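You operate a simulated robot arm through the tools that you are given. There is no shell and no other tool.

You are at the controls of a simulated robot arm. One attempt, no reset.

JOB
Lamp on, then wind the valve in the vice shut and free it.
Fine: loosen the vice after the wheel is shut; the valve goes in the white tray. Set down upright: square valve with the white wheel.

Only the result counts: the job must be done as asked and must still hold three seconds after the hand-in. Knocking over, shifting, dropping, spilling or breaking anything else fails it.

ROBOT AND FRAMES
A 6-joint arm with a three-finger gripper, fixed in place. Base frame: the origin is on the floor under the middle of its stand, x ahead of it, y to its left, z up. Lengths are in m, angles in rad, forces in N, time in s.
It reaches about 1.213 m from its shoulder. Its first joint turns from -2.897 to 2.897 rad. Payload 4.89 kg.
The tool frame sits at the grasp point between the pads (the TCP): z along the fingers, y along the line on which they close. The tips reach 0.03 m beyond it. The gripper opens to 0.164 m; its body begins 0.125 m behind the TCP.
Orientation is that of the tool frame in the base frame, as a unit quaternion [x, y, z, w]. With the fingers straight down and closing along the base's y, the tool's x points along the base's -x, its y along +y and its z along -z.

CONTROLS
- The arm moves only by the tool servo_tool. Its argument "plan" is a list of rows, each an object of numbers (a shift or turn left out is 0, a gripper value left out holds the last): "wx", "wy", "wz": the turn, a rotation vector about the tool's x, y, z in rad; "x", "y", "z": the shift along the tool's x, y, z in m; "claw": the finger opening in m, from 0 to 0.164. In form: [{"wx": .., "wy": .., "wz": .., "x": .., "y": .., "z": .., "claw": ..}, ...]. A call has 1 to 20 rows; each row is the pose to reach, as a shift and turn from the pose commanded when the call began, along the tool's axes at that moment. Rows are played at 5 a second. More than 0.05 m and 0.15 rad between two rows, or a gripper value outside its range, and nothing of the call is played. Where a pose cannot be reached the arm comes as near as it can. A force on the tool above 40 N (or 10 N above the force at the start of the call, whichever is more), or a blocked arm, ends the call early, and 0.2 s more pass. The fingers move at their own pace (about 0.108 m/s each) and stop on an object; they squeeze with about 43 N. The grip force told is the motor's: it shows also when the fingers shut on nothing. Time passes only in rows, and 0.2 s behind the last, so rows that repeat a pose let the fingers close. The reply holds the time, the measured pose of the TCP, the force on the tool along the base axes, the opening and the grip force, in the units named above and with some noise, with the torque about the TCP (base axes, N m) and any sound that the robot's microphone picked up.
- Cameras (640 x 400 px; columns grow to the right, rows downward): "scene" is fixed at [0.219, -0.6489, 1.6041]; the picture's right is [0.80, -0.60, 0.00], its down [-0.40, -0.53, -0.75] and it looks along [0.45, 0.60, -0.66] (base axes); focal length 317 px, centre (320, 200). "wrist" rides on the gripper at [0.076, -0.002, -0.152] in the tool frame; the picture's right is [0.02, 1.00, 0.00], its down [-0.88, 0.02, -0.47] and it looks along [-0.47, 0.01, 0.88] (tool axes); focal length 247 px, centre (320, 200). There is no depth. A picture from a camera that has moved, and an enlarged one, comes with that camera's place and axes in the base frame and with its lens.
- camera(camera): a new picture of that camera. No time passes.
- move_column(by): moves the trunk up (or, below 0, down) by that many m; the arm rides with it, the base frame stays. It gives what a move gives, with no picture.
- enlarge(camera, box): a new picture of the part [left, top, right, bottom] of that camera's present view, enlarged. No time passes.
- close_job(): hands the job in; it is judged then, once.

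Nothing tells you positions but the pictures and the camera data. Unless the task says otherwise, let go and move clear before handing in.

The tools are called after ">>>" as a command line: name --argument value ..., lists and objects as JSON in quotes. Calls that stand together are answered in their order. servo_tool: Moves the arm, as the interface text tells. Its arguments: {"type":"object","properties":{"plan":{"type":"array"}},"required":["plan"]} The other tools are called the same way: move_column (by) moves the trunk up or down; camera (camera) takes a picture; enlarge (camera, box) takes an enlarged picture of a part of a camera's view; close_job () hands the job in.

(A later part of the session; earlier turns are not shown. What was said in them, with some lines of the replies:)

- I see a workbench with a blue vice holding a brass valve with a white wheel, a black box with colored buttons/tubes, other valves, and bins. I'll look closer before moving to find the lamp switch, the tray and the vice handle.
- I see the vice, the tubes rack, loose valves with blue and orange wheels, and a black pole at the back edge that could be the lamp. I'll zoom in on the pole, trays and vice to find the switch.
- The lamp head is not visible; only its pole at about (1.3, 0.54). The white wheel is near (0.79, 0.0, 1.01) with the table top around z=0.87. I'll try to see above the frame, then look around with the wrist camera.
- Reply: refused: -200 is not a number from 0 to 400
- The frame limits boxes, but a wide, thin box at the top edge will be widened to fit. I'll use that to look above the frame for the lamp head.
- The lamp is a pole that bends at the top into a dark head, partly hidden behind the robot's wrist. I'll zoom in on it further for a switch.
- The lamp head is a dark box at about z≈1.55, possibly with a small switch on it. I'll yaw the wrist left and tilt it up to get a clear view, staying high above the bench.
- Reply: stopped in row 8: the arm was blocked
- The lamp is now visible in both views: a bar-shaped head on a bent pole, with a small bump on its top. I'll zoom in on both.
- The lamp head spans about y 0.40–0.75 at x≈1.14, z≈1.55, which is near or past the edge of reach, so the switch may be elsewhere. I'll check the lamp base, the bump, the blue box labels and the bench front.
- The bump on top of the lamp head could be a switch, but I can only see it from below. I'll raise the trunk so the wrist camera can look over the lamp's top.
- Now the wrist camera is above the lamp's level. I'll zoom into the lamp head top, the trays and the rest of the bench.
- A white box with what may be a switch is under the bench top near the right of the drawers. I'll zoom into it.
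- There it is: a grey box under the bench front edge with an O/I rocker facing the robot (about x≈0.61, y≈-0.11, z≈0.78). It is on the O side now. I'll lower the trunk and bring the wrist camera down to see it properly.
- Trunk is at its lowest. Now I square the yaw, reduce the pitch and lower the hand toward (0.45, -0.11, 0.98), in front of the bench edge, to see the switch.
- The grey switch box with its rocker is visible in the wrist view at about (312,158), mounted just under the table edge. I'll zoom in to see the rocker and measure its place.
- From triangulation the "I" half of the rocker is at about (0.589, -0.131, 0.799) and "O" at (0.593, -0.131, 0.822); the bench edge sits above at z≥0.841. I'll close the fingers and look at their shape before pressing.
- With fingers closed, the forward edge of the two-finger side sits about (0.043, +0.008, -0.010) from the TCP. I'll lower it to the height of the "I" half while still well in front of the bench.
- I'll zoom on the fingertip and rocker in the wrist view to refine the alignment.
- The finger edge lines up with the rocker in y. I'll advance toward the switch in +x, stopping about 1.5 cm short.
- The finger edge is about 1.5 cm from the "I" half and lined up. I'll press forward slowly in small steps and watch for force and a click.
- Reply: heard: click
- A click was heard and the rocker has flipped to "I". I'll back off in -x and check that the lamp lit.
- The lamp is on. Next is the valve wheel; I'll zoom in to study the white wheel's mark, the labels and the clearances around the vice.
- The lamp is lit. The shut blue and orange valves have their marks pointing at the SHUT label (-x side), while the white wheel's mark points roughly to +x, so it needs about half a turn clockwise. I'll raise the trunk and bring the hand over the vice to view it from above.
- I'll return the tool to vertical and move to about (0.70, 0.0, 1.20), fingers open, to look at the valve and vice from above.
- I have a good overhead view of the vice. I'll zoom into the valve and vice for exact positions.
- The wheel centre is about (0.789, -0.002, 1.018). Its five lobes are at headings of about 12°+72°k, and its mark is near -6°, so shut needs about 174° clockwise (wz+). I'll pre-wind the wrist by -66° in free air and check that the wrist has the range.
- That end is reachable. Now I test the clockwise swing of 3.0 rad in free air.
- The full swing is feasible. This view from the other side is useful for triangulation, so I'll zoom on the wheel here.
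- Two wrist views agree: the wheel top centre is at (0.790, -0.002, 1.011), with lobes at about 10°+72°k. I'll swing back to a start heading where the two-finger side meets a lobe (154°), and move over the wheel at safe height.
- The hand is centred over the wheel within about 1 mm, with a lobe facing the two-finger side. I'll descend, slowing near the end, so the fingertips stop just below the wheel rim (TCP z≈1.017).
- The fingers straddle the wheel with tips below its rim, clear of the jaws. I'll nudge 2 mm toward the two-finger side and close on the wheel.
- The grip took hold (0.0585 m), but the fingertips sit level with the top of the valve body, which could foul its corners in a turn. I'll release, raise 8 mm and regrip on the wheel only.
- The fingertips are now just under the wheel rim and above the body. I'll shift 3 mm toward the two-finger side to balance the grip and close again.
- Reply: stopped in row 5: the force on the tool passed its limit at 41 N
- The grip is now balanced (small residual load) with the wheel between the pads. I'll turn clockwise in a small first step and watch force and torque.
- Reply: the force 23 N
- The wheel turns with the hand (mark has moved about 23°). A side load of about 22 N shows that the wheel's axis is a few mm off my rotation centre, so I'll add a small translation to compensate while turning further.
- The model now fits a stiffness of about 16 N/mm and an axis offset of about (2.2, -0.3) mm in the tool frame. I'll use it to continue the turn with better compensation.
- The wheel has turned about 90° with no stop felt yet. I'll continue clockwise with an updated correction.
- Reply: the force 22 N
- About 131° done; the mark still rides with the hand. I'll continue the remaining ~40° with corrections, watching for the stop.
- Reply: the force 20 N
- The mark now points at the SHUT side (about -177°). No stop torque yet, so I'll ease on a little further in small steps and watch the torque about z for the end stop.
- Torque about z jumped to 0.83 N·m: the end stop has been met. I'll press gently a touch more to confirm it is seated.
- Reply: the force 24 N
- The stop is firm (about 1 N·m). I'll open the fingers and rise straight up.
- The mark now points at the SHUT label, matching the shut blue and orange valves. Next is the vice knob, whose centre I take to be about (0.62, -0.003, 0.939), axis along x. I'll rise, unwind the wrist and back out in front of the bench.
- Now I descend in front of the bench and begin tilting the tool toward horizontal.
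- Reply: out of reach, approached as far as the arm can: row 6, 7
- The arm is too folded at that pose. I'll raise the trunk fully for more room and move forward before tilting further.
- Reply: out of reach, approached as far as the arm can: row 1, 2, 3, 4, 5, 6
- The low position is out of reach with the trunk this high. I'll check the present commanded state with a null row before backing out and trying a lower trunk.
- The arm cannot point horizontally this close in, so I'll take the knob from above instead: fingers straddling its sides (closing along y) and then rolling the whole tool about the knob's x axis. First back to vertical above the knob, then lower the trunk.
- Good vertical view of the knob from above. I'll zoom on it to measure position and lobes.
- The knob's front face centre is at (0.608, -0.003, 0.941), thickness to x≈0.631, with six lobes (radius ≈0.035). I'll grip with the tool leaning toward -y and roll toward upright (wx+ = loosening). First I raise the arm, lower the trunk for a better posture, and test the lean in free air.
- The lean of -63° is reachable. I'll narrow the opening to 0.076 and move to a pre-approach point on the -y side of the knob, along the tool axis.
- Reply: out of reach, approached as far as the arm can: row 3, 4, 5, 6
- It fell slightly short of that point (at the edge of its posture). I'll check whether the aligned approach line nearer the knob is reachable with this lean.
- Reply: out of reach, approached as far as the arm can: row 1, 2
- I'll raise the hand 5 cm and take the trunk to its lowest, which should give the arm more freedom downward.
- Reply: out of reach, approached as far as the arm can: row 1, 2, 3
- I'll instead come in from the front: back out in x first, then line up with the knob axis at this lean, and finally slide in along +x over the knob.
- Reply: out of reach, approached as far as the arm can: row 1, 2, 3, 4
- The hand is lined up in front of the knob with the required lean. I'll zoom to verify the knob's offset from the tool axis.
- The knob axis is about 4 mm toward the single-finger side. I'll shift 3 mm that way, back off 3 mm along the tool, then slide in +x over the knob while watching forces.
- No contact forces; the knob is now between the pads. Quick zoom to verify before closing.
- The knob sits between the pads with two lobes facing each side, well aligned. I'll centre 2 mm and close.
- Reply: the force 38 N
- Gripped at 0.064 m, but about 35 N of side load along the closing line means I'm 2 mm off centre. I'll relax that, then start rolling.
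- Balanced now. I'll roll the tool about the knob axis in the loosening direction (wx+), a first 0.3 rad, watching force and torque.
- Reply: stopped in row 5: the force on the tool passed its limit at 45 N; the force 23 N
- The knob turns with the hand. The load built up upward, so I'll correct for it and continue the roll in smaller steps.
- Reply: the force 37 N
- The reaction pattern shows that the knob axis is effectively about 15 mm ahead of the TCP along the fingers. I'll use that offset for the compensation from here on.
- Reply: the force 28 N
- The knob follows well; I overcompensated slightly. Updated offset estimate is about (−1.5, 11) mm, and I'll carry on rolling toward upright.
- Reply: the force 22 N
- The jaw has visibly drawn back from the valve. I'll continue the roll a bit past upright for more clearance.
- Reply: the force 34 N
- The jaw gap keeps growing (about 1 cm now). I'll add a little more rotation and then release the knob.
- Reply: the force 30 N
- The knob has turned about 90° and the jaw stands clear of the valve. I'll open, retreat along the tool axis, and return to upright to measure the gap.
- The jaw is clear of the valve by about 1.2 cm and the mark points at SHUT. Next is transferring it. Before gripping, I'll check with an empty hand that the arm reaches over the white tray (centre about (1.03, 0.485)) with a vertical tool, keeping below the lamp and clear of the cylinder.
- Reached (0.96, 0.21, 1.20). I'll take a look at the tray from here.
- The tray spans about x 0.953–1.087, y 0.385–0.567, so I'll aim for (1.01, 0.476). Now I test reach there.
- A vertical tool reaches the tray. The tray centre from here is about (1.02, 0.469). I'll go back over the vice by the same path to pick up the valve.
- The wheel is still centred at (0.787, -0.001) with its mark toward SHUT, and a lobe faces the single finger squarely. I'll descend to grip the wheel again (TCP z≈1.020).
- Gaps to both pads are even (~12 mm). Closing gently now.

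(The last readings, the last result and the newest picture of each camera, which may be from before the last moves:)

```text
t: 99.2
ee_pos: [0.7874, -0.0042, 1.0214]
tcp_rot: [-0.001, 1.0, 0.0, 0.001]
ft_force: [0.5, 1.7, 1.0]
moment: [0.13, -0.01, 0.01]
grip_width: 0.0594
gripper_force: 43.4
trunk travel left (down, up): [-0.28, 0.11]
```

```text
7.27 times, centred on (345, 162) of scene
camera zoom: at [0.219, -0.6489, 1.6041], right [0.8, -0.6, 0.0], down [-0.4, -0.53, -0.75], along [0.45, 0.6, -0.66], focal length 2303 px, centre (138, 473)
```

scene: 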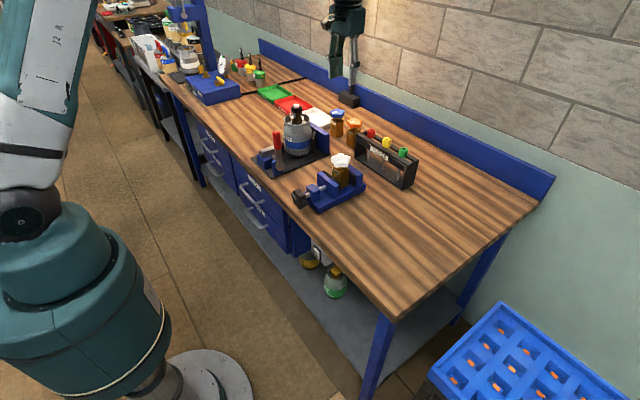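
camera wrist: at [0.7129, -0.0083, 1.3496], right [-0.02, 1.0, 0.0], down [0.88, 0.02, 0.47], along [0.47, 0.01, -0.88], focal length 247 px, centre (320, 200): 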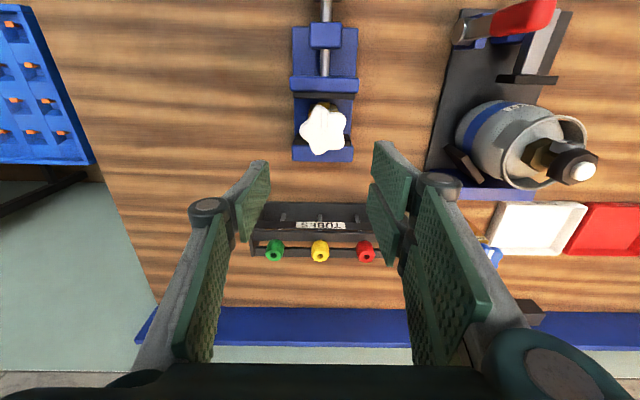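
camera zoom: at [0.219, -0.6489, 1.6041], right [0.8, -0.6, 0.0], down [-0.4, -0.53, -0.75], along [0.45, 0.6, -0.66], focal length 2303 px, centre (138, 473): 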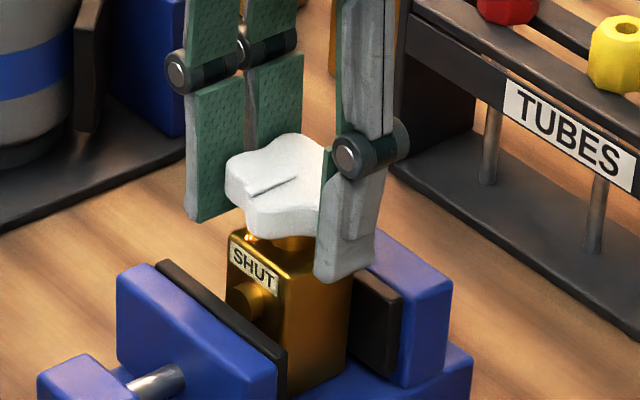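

Gripped at 0.059 m and the free valve moved slightly but is upright. I'll lift gently straight up.

>>> servo_tool --plan '[{"z": -0.008}, {"z": -0.02}, {"z": -0.035}, {"z": -0.055}, {"z": -0.08}, {"z": -0.11}, {"z": -0.14}, {"z": -0.165}, {"z": -0.165}]'

>>> enlarge --camera "scene" --box '[300, 100, 400, 210]'

>>> camera --camera "wrist"

```text
t: 101.2
ee_pos: [0.7883, -0.0034, 1.1855]
tcp_rot: [-0.001, 1.0, -0.001, 0.001]
ft_force: [-0.1, 0.5, -4.0]
moment: [-0.02, -0.08, -0.02]
grip_width: 0.059
gripper_force: 42.7
trunk travel left (down, up): [-0.28, 0.11]
```

```text
3.64 times, centred on (350, 155) of scene
camera zoom: at [0.219, -0.6489, 1.6041], right [0.8, -0.6, 0.0], down [-0.4, -0.53, -0.75], along [0.45, 0.6, -0.66], focal length 1151 px, centre (211, 364)
```

zoom: 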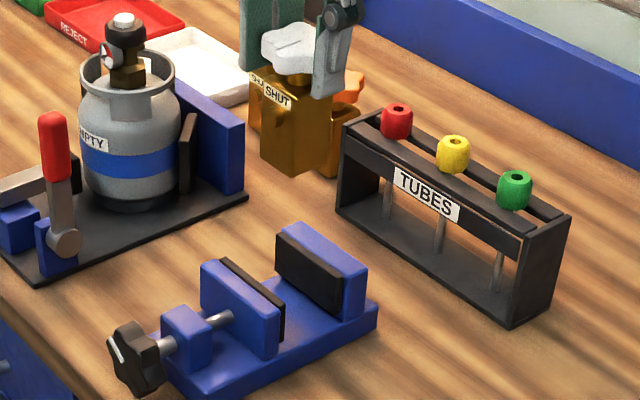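

```text
taken
camera wrist: at [0.7129, -0.0063, 1.3381], right [-0.02, 1.0, 0.0], down [0.88, 0.02, 0.47], along [0.47, 0.01, -0.88], focal length 247 px, centre (320, 200)
```

wrist: 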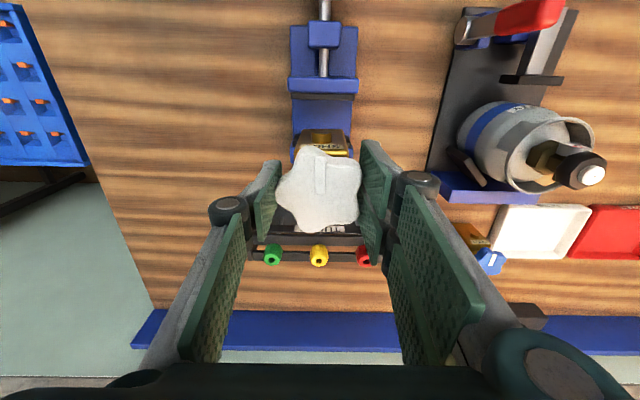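

The valve (about 4 N) hangs upright, clear of the vice. I'll carry it around the cylinder and over the loose valves to above the white tray.

>>> servo_tool --plan '[{"x": -0.0203, "y": 0.0219}, {"x": -0.0406, "y": 0.0437}, {"x": -0.0609, "y": 0.0656}, {"x": -0.0811, "y": 0.0874}, {"x": -0.1014, "y": 0.1093}, {"x": -0.1217, "y": 0.1311}, {"x": -0.142, "y": 0.153}, {"x": -0.152, "y": 0.1816}, {"x": -0.162, "y": 0.21}, {"x": -0.172, "y": 0.2387}, {"x": -0.182, "y": 0.2673}, {"x": -0.192, "y": 0.2959}, {"x": -0.202, "y": 0.3244}, {"x": -0.212, "y": 0.353}, {"x": -0.2158, "y": 0.383}, {"x": -0.2195, "y": 0.4125}, {"x": -0.2233, "y": 0.442}, {"x": -0.227, "y": 0.4724}, {"x": -0.227, "y": 0.4724}]'

>>> camera --camera "wrist"

>>> enlarge --camera "scene" --box '[260, 60, 380, 150]'

```text
t: 105.2
ee_pos: [1.0134, 0.4717, 1.1877]
tcp_rot: [-0.001, 1.0, -0.001, 0.0]
ft_force: [1.3, 1.2, -4.5]
moment: [-0.1, 0.03, 0.02]
grip_width: 0.0591
gripper_force: 43.3
trunk travel left (down, up): [-0.28, 0.11]
```

```text
taken
camera wrist: at [0.9368, 0.4693, 1.3392], right [-0.02, 1.0, 0.0], down [0.88, 0.02, 0.47], along [0.47, 0.01, -0.88], focal length 247 px, centre (320, 200)
```

wrist: 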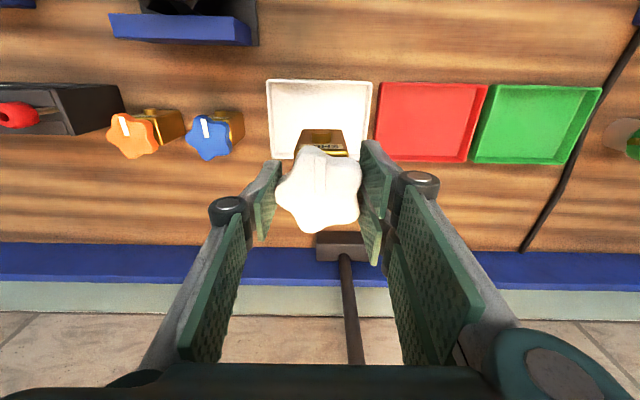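

```text
4.44 times, centred on (320, 105) of scene
camera zoom: at [0.219, -0.6489, 1.6041], right [0.8, -0.6, 0.0], down [-0.4, -0.53, -0.75], along [0.45, 0.6, -0.66], focal length 1407 px, centre (320, 622)
```

zoom: 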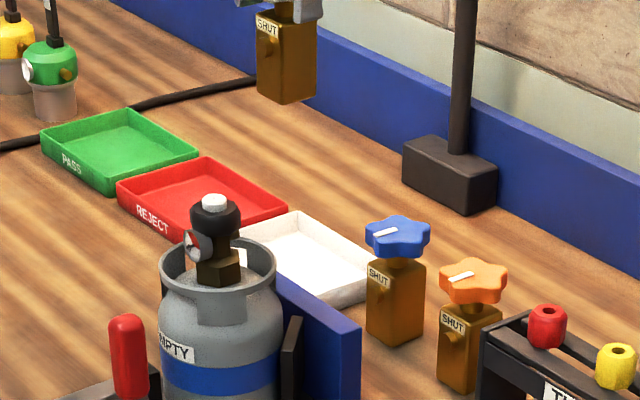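

The valve is above the tray. I'll centre it on (1.018, 0.467) and lower to about 3 cm above the tray floor first.

>>> servo_tool --plan '[{"x": -0.0045, "y": -0.005, "z": 0.02}, {"x": -0.0045, "y": -0.005, "z": 0.05}, {"x": -0.0045, "y": -0.005, "z": 0.08}, {"x": -0.0045, "y": -0.005, "z": 0.11}, {"x": -0.0045, "y": -0.005, "z": 0.14}, {"x": -0.0045, "y": -0.005, "z": 0.165}, {"x": -0.0045, "y": -0.005, "z": 0.18}, {"x": -0.0045, "y": -0.005, "z": 0.18}]'

>>> enlarge --camera "scene" --box '[280, 80, 360, 140]'

>>> camera --camera "wrist"

```text
t: 107.0
ee_pos: [1.0192, 0.4617, 1.0067]
tcp_rot: [0.0, 1.0, -0.001, 0.001]
ft_force: [1.2, -0.6, -5.0]
moment: [0.01, 0.01, 0.03]
grip_width: 0.0589
gripper_force: 43.0
trunk travel left (down, up): [-0.28, 0.11]
```

```text
6.67 times, centred on (320, 110) of scene
camera zoom: at [0.219, -0.6489, 1.6041], right [0.8, -0.6, 0.0], down [-0.4, -0.53, -0.75], along [0.45, 0.6, -0.66], focal length 2111 px, centre (320, 800)
```

zoom: 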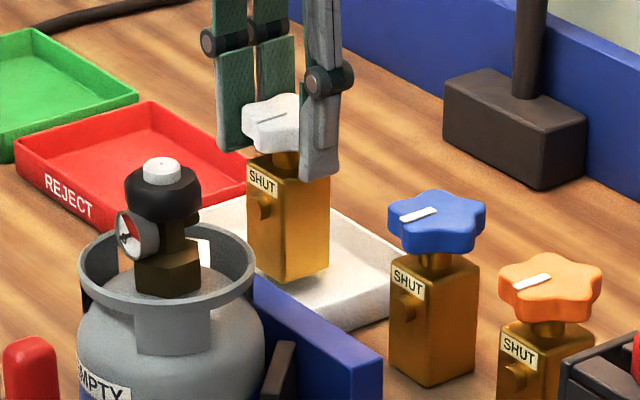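

```text
taken
camera wrist: at [0.9425, 0.4597, 1.1588], right [-0.02, 1.0, 0.0], down [0.88, 0.02, 0.47], along [0.47, 0.01, -0.88], focal length 247 px, centre (320, 200)
```

wrist: 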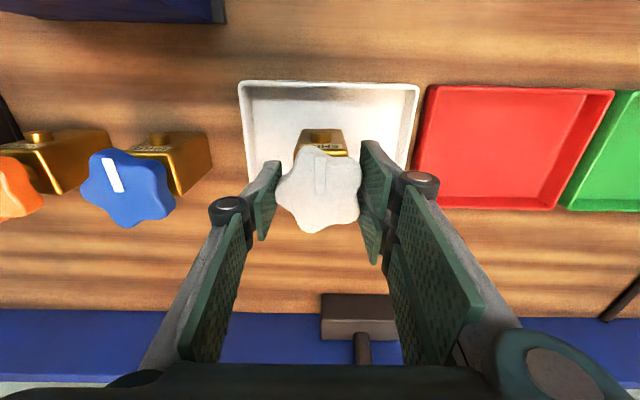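

The valve is over the tray floor with clearance all around. I'll lower slowly, 3 mm per row, watching the force.

>>> servo_tool --plan '[{"z": 0.003}, {"z": 0.006}, {"z": 0.009}, {"z": 0.012}, {"z": 0.015}, {"z": 0.018}]'

>>> enlarge --camera "scene" --box '[280, 80, 360, 140]'

```text
t: 108.3
ee_pos: [1.018, 0.4643, 0.9936]
tcp_rot: [-0.001, 1.0, 0.0, 0.001]
ft_force: [-0.5, 2.1, 19.4]
moment: [-0.05, 0.56, 0.0]
grip_width: 0.0587
gripper_force: 42.7
trunk travel left (down, up): [-0.28, 0.11]
stopped in row 6: the force on the tool passed its limit at 41 N (the readings are from after the stop); the commanded pose is now the measured one
```

```text
6.67 times, centred on (320, 110) of scene
camera zoom: at [0.219, -0.6489, 1.6041], right [0.8, -0.6, 0.0], down [-0.4, -0.53, -0.75], along [0.45, 0.6, -0.66], focal length 2111 px, centre (320, 800)
```

zoom: 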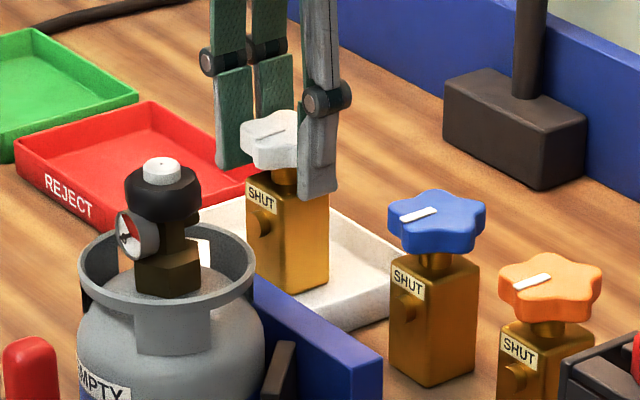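

Contact with the tray floor at TCP z≈0.994. I'll ease up about 1 mm to relax the press, then check before opening.

>>> servo_tool --plan '[{"z": -0.0006}, {"z": -0.0012}, {"z": -0.0012}]'

>>> camera --camera "wrist"

```text
t: 109.1
ee_pos: [1.0189, 0.4629, 0.992]
tcp_rot: [0.0, 1.0, 0.001, 0.0]
ft_force: [-5.4, -2.6, 15.0]
moment: [-0.13, 0.19, 0.01]
grip_width: 0.0589
gripper_force: 42.4
trunk travel left (down, up): [-0.28, 0.11]
```

```text
taken
camera wrist: at [0.9417, 0.4607, 1.1454], right [-0.02, 1.0, 0.0], down [0.88, 0.02, 0.47], along [0.47, 0.01, -0.88], focal length 247 px, centre (320, 200)
```

wrist: 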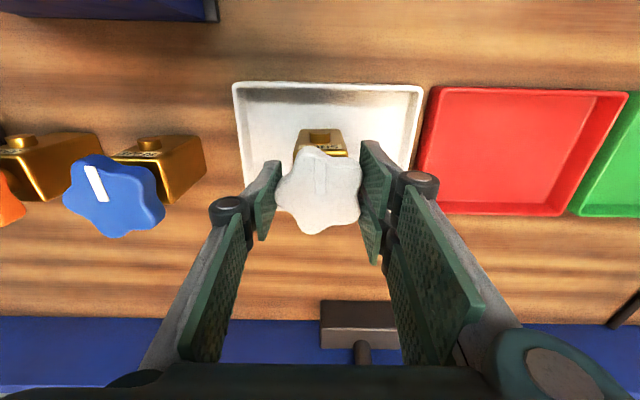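

>>> servo_tool --plan '[{"z": -0.0006}, {"z": -0.001}, {"z": -0.001}]'

>>> enlarge --camera "scene" --box '[290, 85, 345, 130]'

>>> enlarge --camera "wrist" --box '[220, 70, 440, 250]'

```text
t: 109.9
ee_pos: [1.0187, 0.464, 0.9932]
tcp_rot: [-0.002, 1.0, -0.001, 0.001]
ft_force: [0.6, 0.9, 1.4]
moment: [0.23, -0.14, 0.02]
grip_width: 0.0588
gripper_force: 43.3
trunk travel left (down, up): [-0.28, 0.11]
```

```text
8.89 times, centred on (318, 108) of scene
camera zoom: at [0.219, -0.6489, 1.6041], right [0.8, -0.6, 0.0], down [-0.4, -0.53, -0.75], along [0.45, 0.6, -0.66], focal length 2814 px, centre (342, 1022)
```

zoom: 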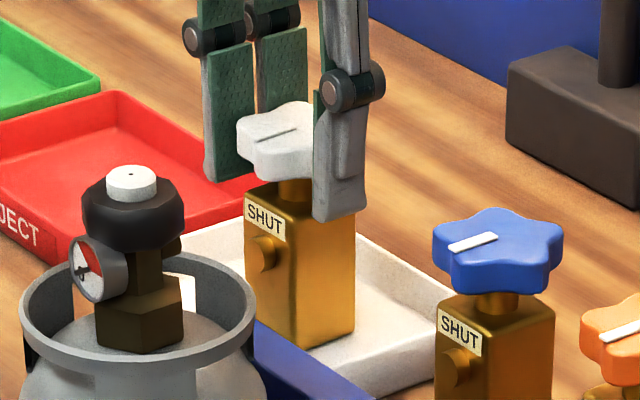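

```text
2.22 times, centred on (330, 160) of wrist
camera zoom: at [0.9424, 0.4609, 1.1454], right [-0.02, 1.0, 0.0], down [0.88, 0.02, 0.47], along [0.47, 0.01, -0.88], focal length 549 px, centre (298, 289)
```

zoom: 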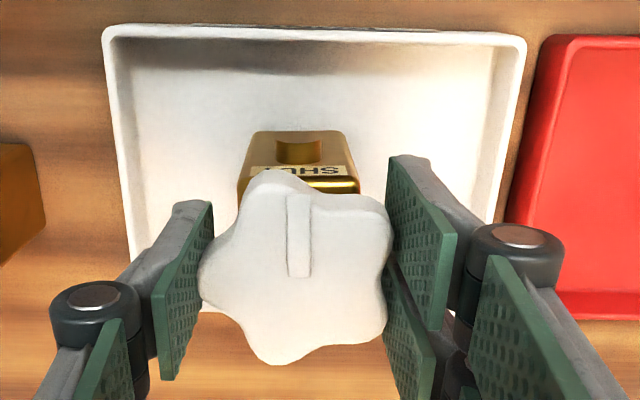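

The valve stands on the tray floor with almost no load on the hand. I'll open gradually.

>>> servo_tool --plan '[{"claw": 0.06}, {"claw": 0.062}, {"claw": 0.065}, {"claw": 0.07}, {"claw": 0.08}, {"claw": 0.09}, {"claw": 0.09}]'

>>> enlarge --camera "scene" --box '[290, 85, 345, 130]'

>>> enlarge --camera "wrist" --box '[220, 70, 440, 250]'

```text
t: 111.5
ee_pos: [1.0189, 0.4634, 0.9933]
tcp_rot: [0.0, 1.0, 0.0, 0.001]
ft_force: [-1.1, 0.6, -0.7]
moment: [-0.01, -0.01, 0.01]
grip_width: 0.0901
gripper_force: 0.0
trunk travel left (down, up): [-0.28, 0.11]
```

```text
8.89 times, centred on (318, 108) of scene
camera zoom: at [0.219, -0.6489, 1.6041], right [0.8, -0.6, 0.0], down [-0.4, -0.53, -0.75], along [0.45, 0.6, -0.66], focal length 2814 px, centre (342, 1022)
```

zoom: 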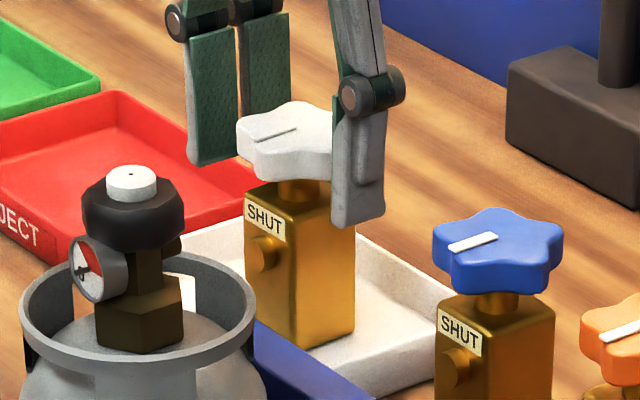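

```text
2.22 times, centred on (330, 160) of wrist
camera zoom: at [0.9424, 0.4607, 1.1457], right [-0.02, 1.0, 0.0], down [0.88, 0.02, 0.47], along [0.47, 0.01, -0.88], focal length 549 px, centre (298, 289)
```

zoom: 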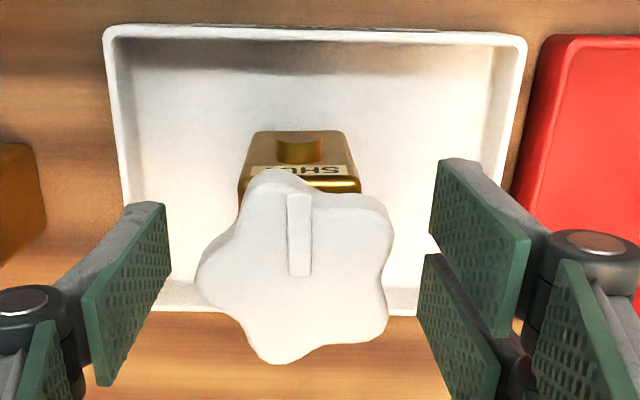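

The valve stands free and upright in the white tray, its mark still at SHUT. I'll rise straight up and back away.

>>> servo_tool --plan '[{"z": -0.02}, {"z": -0.05}, {"z": -0.08}, {"z": -0.11}, {"z": -0.14}, {"z": -0.17}, {"z": -0.19}, {"z": -0.19}]'

>>> servo_tool --plan '[{"x": 0.005, "y": -0.03}, {"x": 0.01, "y": -0.06}, {"x": 0.015, "y": -0.09}, {"x": 0.02, "y": -0.12}, {"x": 0.03, "y": -0.15}, {"x": 0.04, "y": -0.18}, {"x": 0.055, "y": -0.21}, {"x": 0.075, "y": -0.235}, {"x": 0.1, "y": -0.255}, {"x": 0.13, "y": -0.275}, {"x": 0.16, "y": -0.295}, {"x": 0.19, "y": -0.315}, {"x": 0.22, "y": -0.335}, {"x": 0.25, "y": -0.355}, {"x": 0.28, "y": -0.375}, {"x": 0.28, "y": -0.375}]'

>>> camera --camera "scene"

>>> enlarge --camera "scene" --box '[290, 85, 345, 130]'

>>> enlarge --camera "scene" --box '[240, 70, 440, 220]'

>>> enlarge --camera "scene" --box '[210, 0, 450, 1]'

```text
t: 113.3
ee_pos: [1.0183, 0.462, 1.186]
tcp_rot: [0.0, 1.0, 0.0, 0.001]
ft_force: [-0.5, -0.6, 0.6]
moment: [0.02, -0.07, 0.01]
grip_width: 0.09
gripper_force: 0.1
trunk travel left (down, up): [-0.28, 0.11]
```

```text
t: 116.7
ee_pos: [0.7366, 0.0856, 1.182]
tcp_rot: [0.0, 1.0, 0.0, 0.001]
ft_force: [-0.4, -0.4, 1.0]
moment: [0.08, -0.18, -0.01]
grip_width: 0.0896
gripper_force: 0.0
trunk travel left (down, up): [-0.28, 0.11]
```

```text
taken
```

scene: 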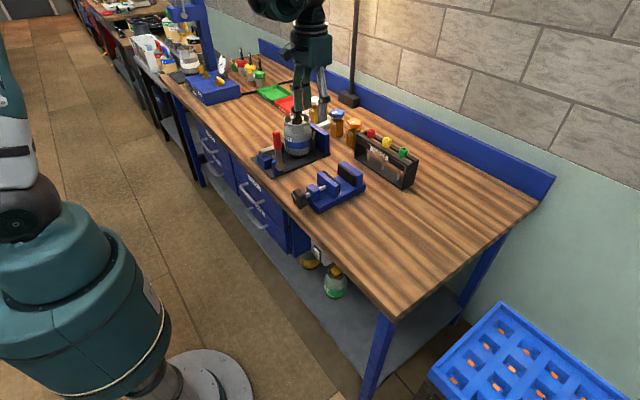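

```text
8.89 times, centred on (318, 108) of scene
camera zoom: at [0.219, -0.6489, 1.6041], right [0.8, -0.6, 0.0], down [-0.4, -0.53, -0.75], along [0.45, 0.6, -0.66], focal length 2814 px, centre (342, 1022)
```

zoom: 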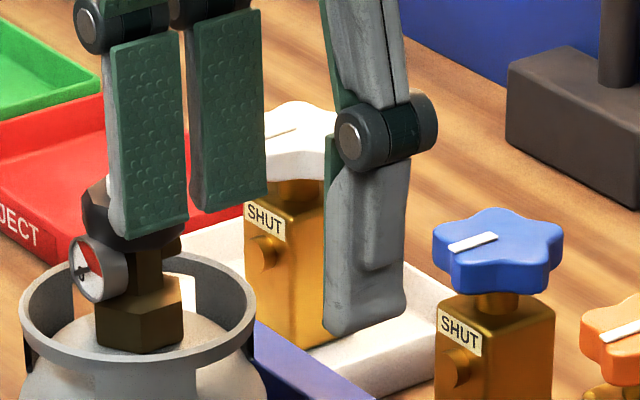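

```text
2.67 times, centred on (340, 145) of scene
camera zoom: at [0.219, -0.6489, 1.6041], right [0.8, -0.6, 0.0], down [-0.4, -0.53, -0.75], along [0.45, 0.6, -0.66], focal length 844 px, centre (267, 347)
```

zoom: 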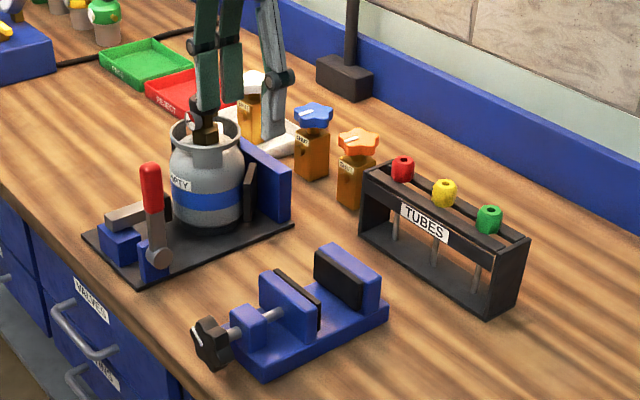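

```text
2.67 times, centred on (330, 0) of scene
camera zoom: at [0.219, -0.6489, 1.6041], right [0.8, -0.6, 0.0], down [-0.4, -0.53, -0.75], along [0.45, 0.6, -0.66], focal length 844 px, centre (293, 732)
```

zoom: 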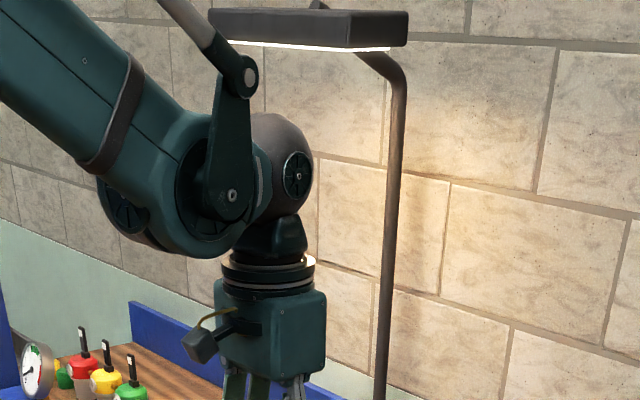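

Everything looks in place. I'll move the arm clear of the bench area for an unobstructed final check.

>>> servo_tool --plan '[{"x": 0.03, "y": -0.03, "z": -0.02}, {"x": 0.06, "y": -0.06, "z": -0.04}, {"x": 0.09, "y": -0.09, "z": -0.06}, {"x": 0.12, "y": -0.12, "z": -0.08}, {"x": 0.15, "y": -0.15, "z": -0.1}, {"x": 0.18, "y": -0.18, "z": -0.12}, {"x": 0.2, "y": -0.21, "z": -0.13}, {"x": 0.2, "y": -0.24, "z": -0.13}, {"x": 0.2, "y": -0.24, "z": -0.13}]'

>>> enlarge --camera "scene" --box '[290, 85, 375, 150]'

>>> enlarge --camera "scene" --box '[240, 70, 440, 220]'

>>> enlarge --camera "scene" --box '[305, 235, 335, 265]'

```text
t: 118.7
ee_pos: [0.5405, -0.1548, 1.3116]
tcp_rot: [-0.001, 1.0, 0.0, 0.001]
ft_force: [0.4, -0.4, 0.2]
moment: [0.1, 0.11, -0.03]
grip_width: 0.09
gripper_force: 0.0
trunk travel left (down, up): [-0.28, 0.11]
```

```text
6.15 times, centred on (332, 118) of scene
camera zoom: at [0.219, -0.6489, 1.6041], right [0.8, -0.6, 0.0], down [-0.4, -0.53, -0.75], along [0.45, 0.6, -0.66], focal length 1948 px, centre (243, 708)
```

zoom: 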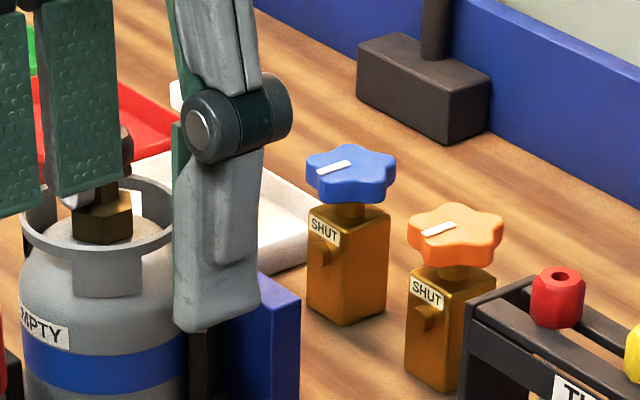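

```text
2.67 times, centred on (340, 145) of scene
camera zoom: at [0.219, -0.6489, 1.6041], right [0.8, -0.6, 0.0], down [-0.4, -0.53, -0.75], along [0.45, 0.6, -0.66], focal length 844 px, centre (267, 347)
```

zoom: 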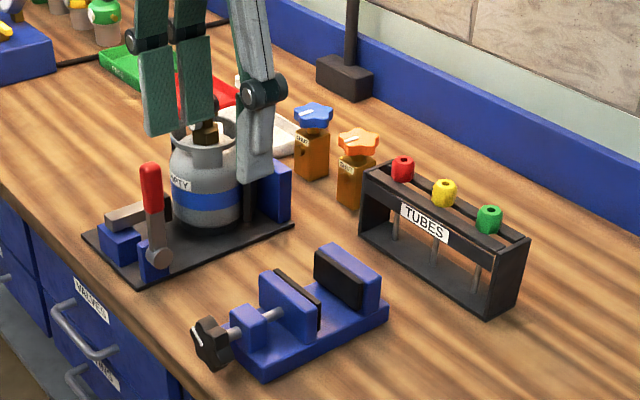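

```text
13.33 times, centred on (320, 250) of scene
camera zoom: at [0.219, -0.6489, 1.6041], right [0.8, -0.6, 0.0], down [-0.4, -0.53, -0.75], along [0.45, 0.6, -0.66], focal length 4222 px, centre (320, -467)
```

zoom: 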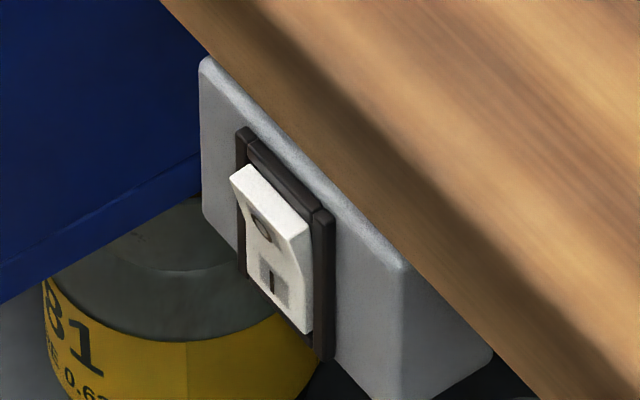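

The hand hides the tray in the scene view, so I'll shift it further to the right and check again.

>>> servo_tool --plan '[{"y": -0.04}, {"y": -0.08}, {"y": -0.12}, {"y": -0.16}, {"y": -0.2}, {"y": -0.24}, {"y": -0.24}]'

>>> enlarge --camera "scene" --box '[285, 80, 375, 150]'

>>> camera --camera "scene"

```text
t: 120.3
ee_pos: [0.5378, -0.3931, 1.3125]
tcp_rot: [0.0, 1.0, 0.001, 0.0]
ft_force: [-0.2, -1.6, -0.1]
moment: [0.14, 0.06, -0.05]
grip_width: 0.0901
gripper_force: 0.1
trunk travel left (down, up): [-0.28, 0.11]
```

```text
5.71 times, centred on (330, 115) of scene
camera zoom: at [0.219, -0.6489, 1.6041], right [0.8, -0.6, 0.0], down [-0.4, -0.53, -0.75], along [0.45, 0.6, -0.66], focal length 1809 px, centre (263, 686)
```

zoom: 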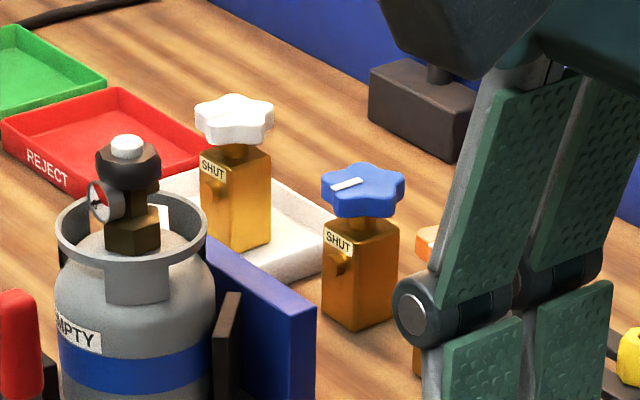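

```text
taken
```

scene: 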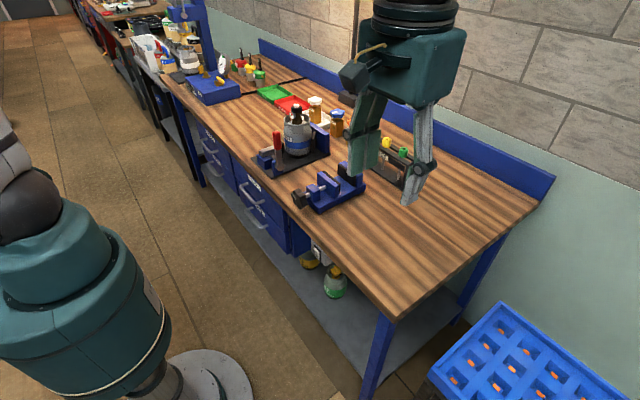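

>>> enlarge --camera "scene" --box '[305, 90, 350, 125]'

```text
11.43 times, centred on (328, 108) of scene
camera zoom: at [0.219, -0.6489, 1.6041], right [0.8, -0.6, 0.0], down [-0.4, -0.53, -0.75], along [0.45, 0.6, -0.66], focal length 3618 px, centre (234, 1257)
```

zoom: 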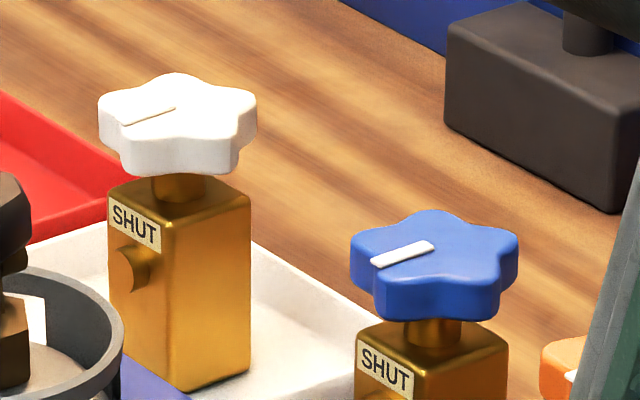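

The lamp is on and the wheel's mark points to SHUT, matching the blue valve. The vice is loosened, the valve stands upright in the white tray, nothing else looks disturbed, and the arm is clear, so I'm handing the job in.

>>> close_job

```text
The job is handed in.
```

I finished all the steps and handed the job in; I haven't seen the verdict.

- **Lamp:** I pressed the I side of the switch under the bench edge. It clicked and the lamp lit.
- **Wheel:** I turned the white wheel about 177° clockwise until it hit its stop. Its mark now points at the SHUT label, like the blue and orange valves.
- **Vice:** After that I turned the knob about 90° to loosen it. The jaw moved roughly 1 cm clear of the valve.
- **Valve:** It stands upright near the middle of the white tray, released.

In the last pictures nothing else looked knocked or shifted. The fingers were open and the arm was well clear when I handed in.
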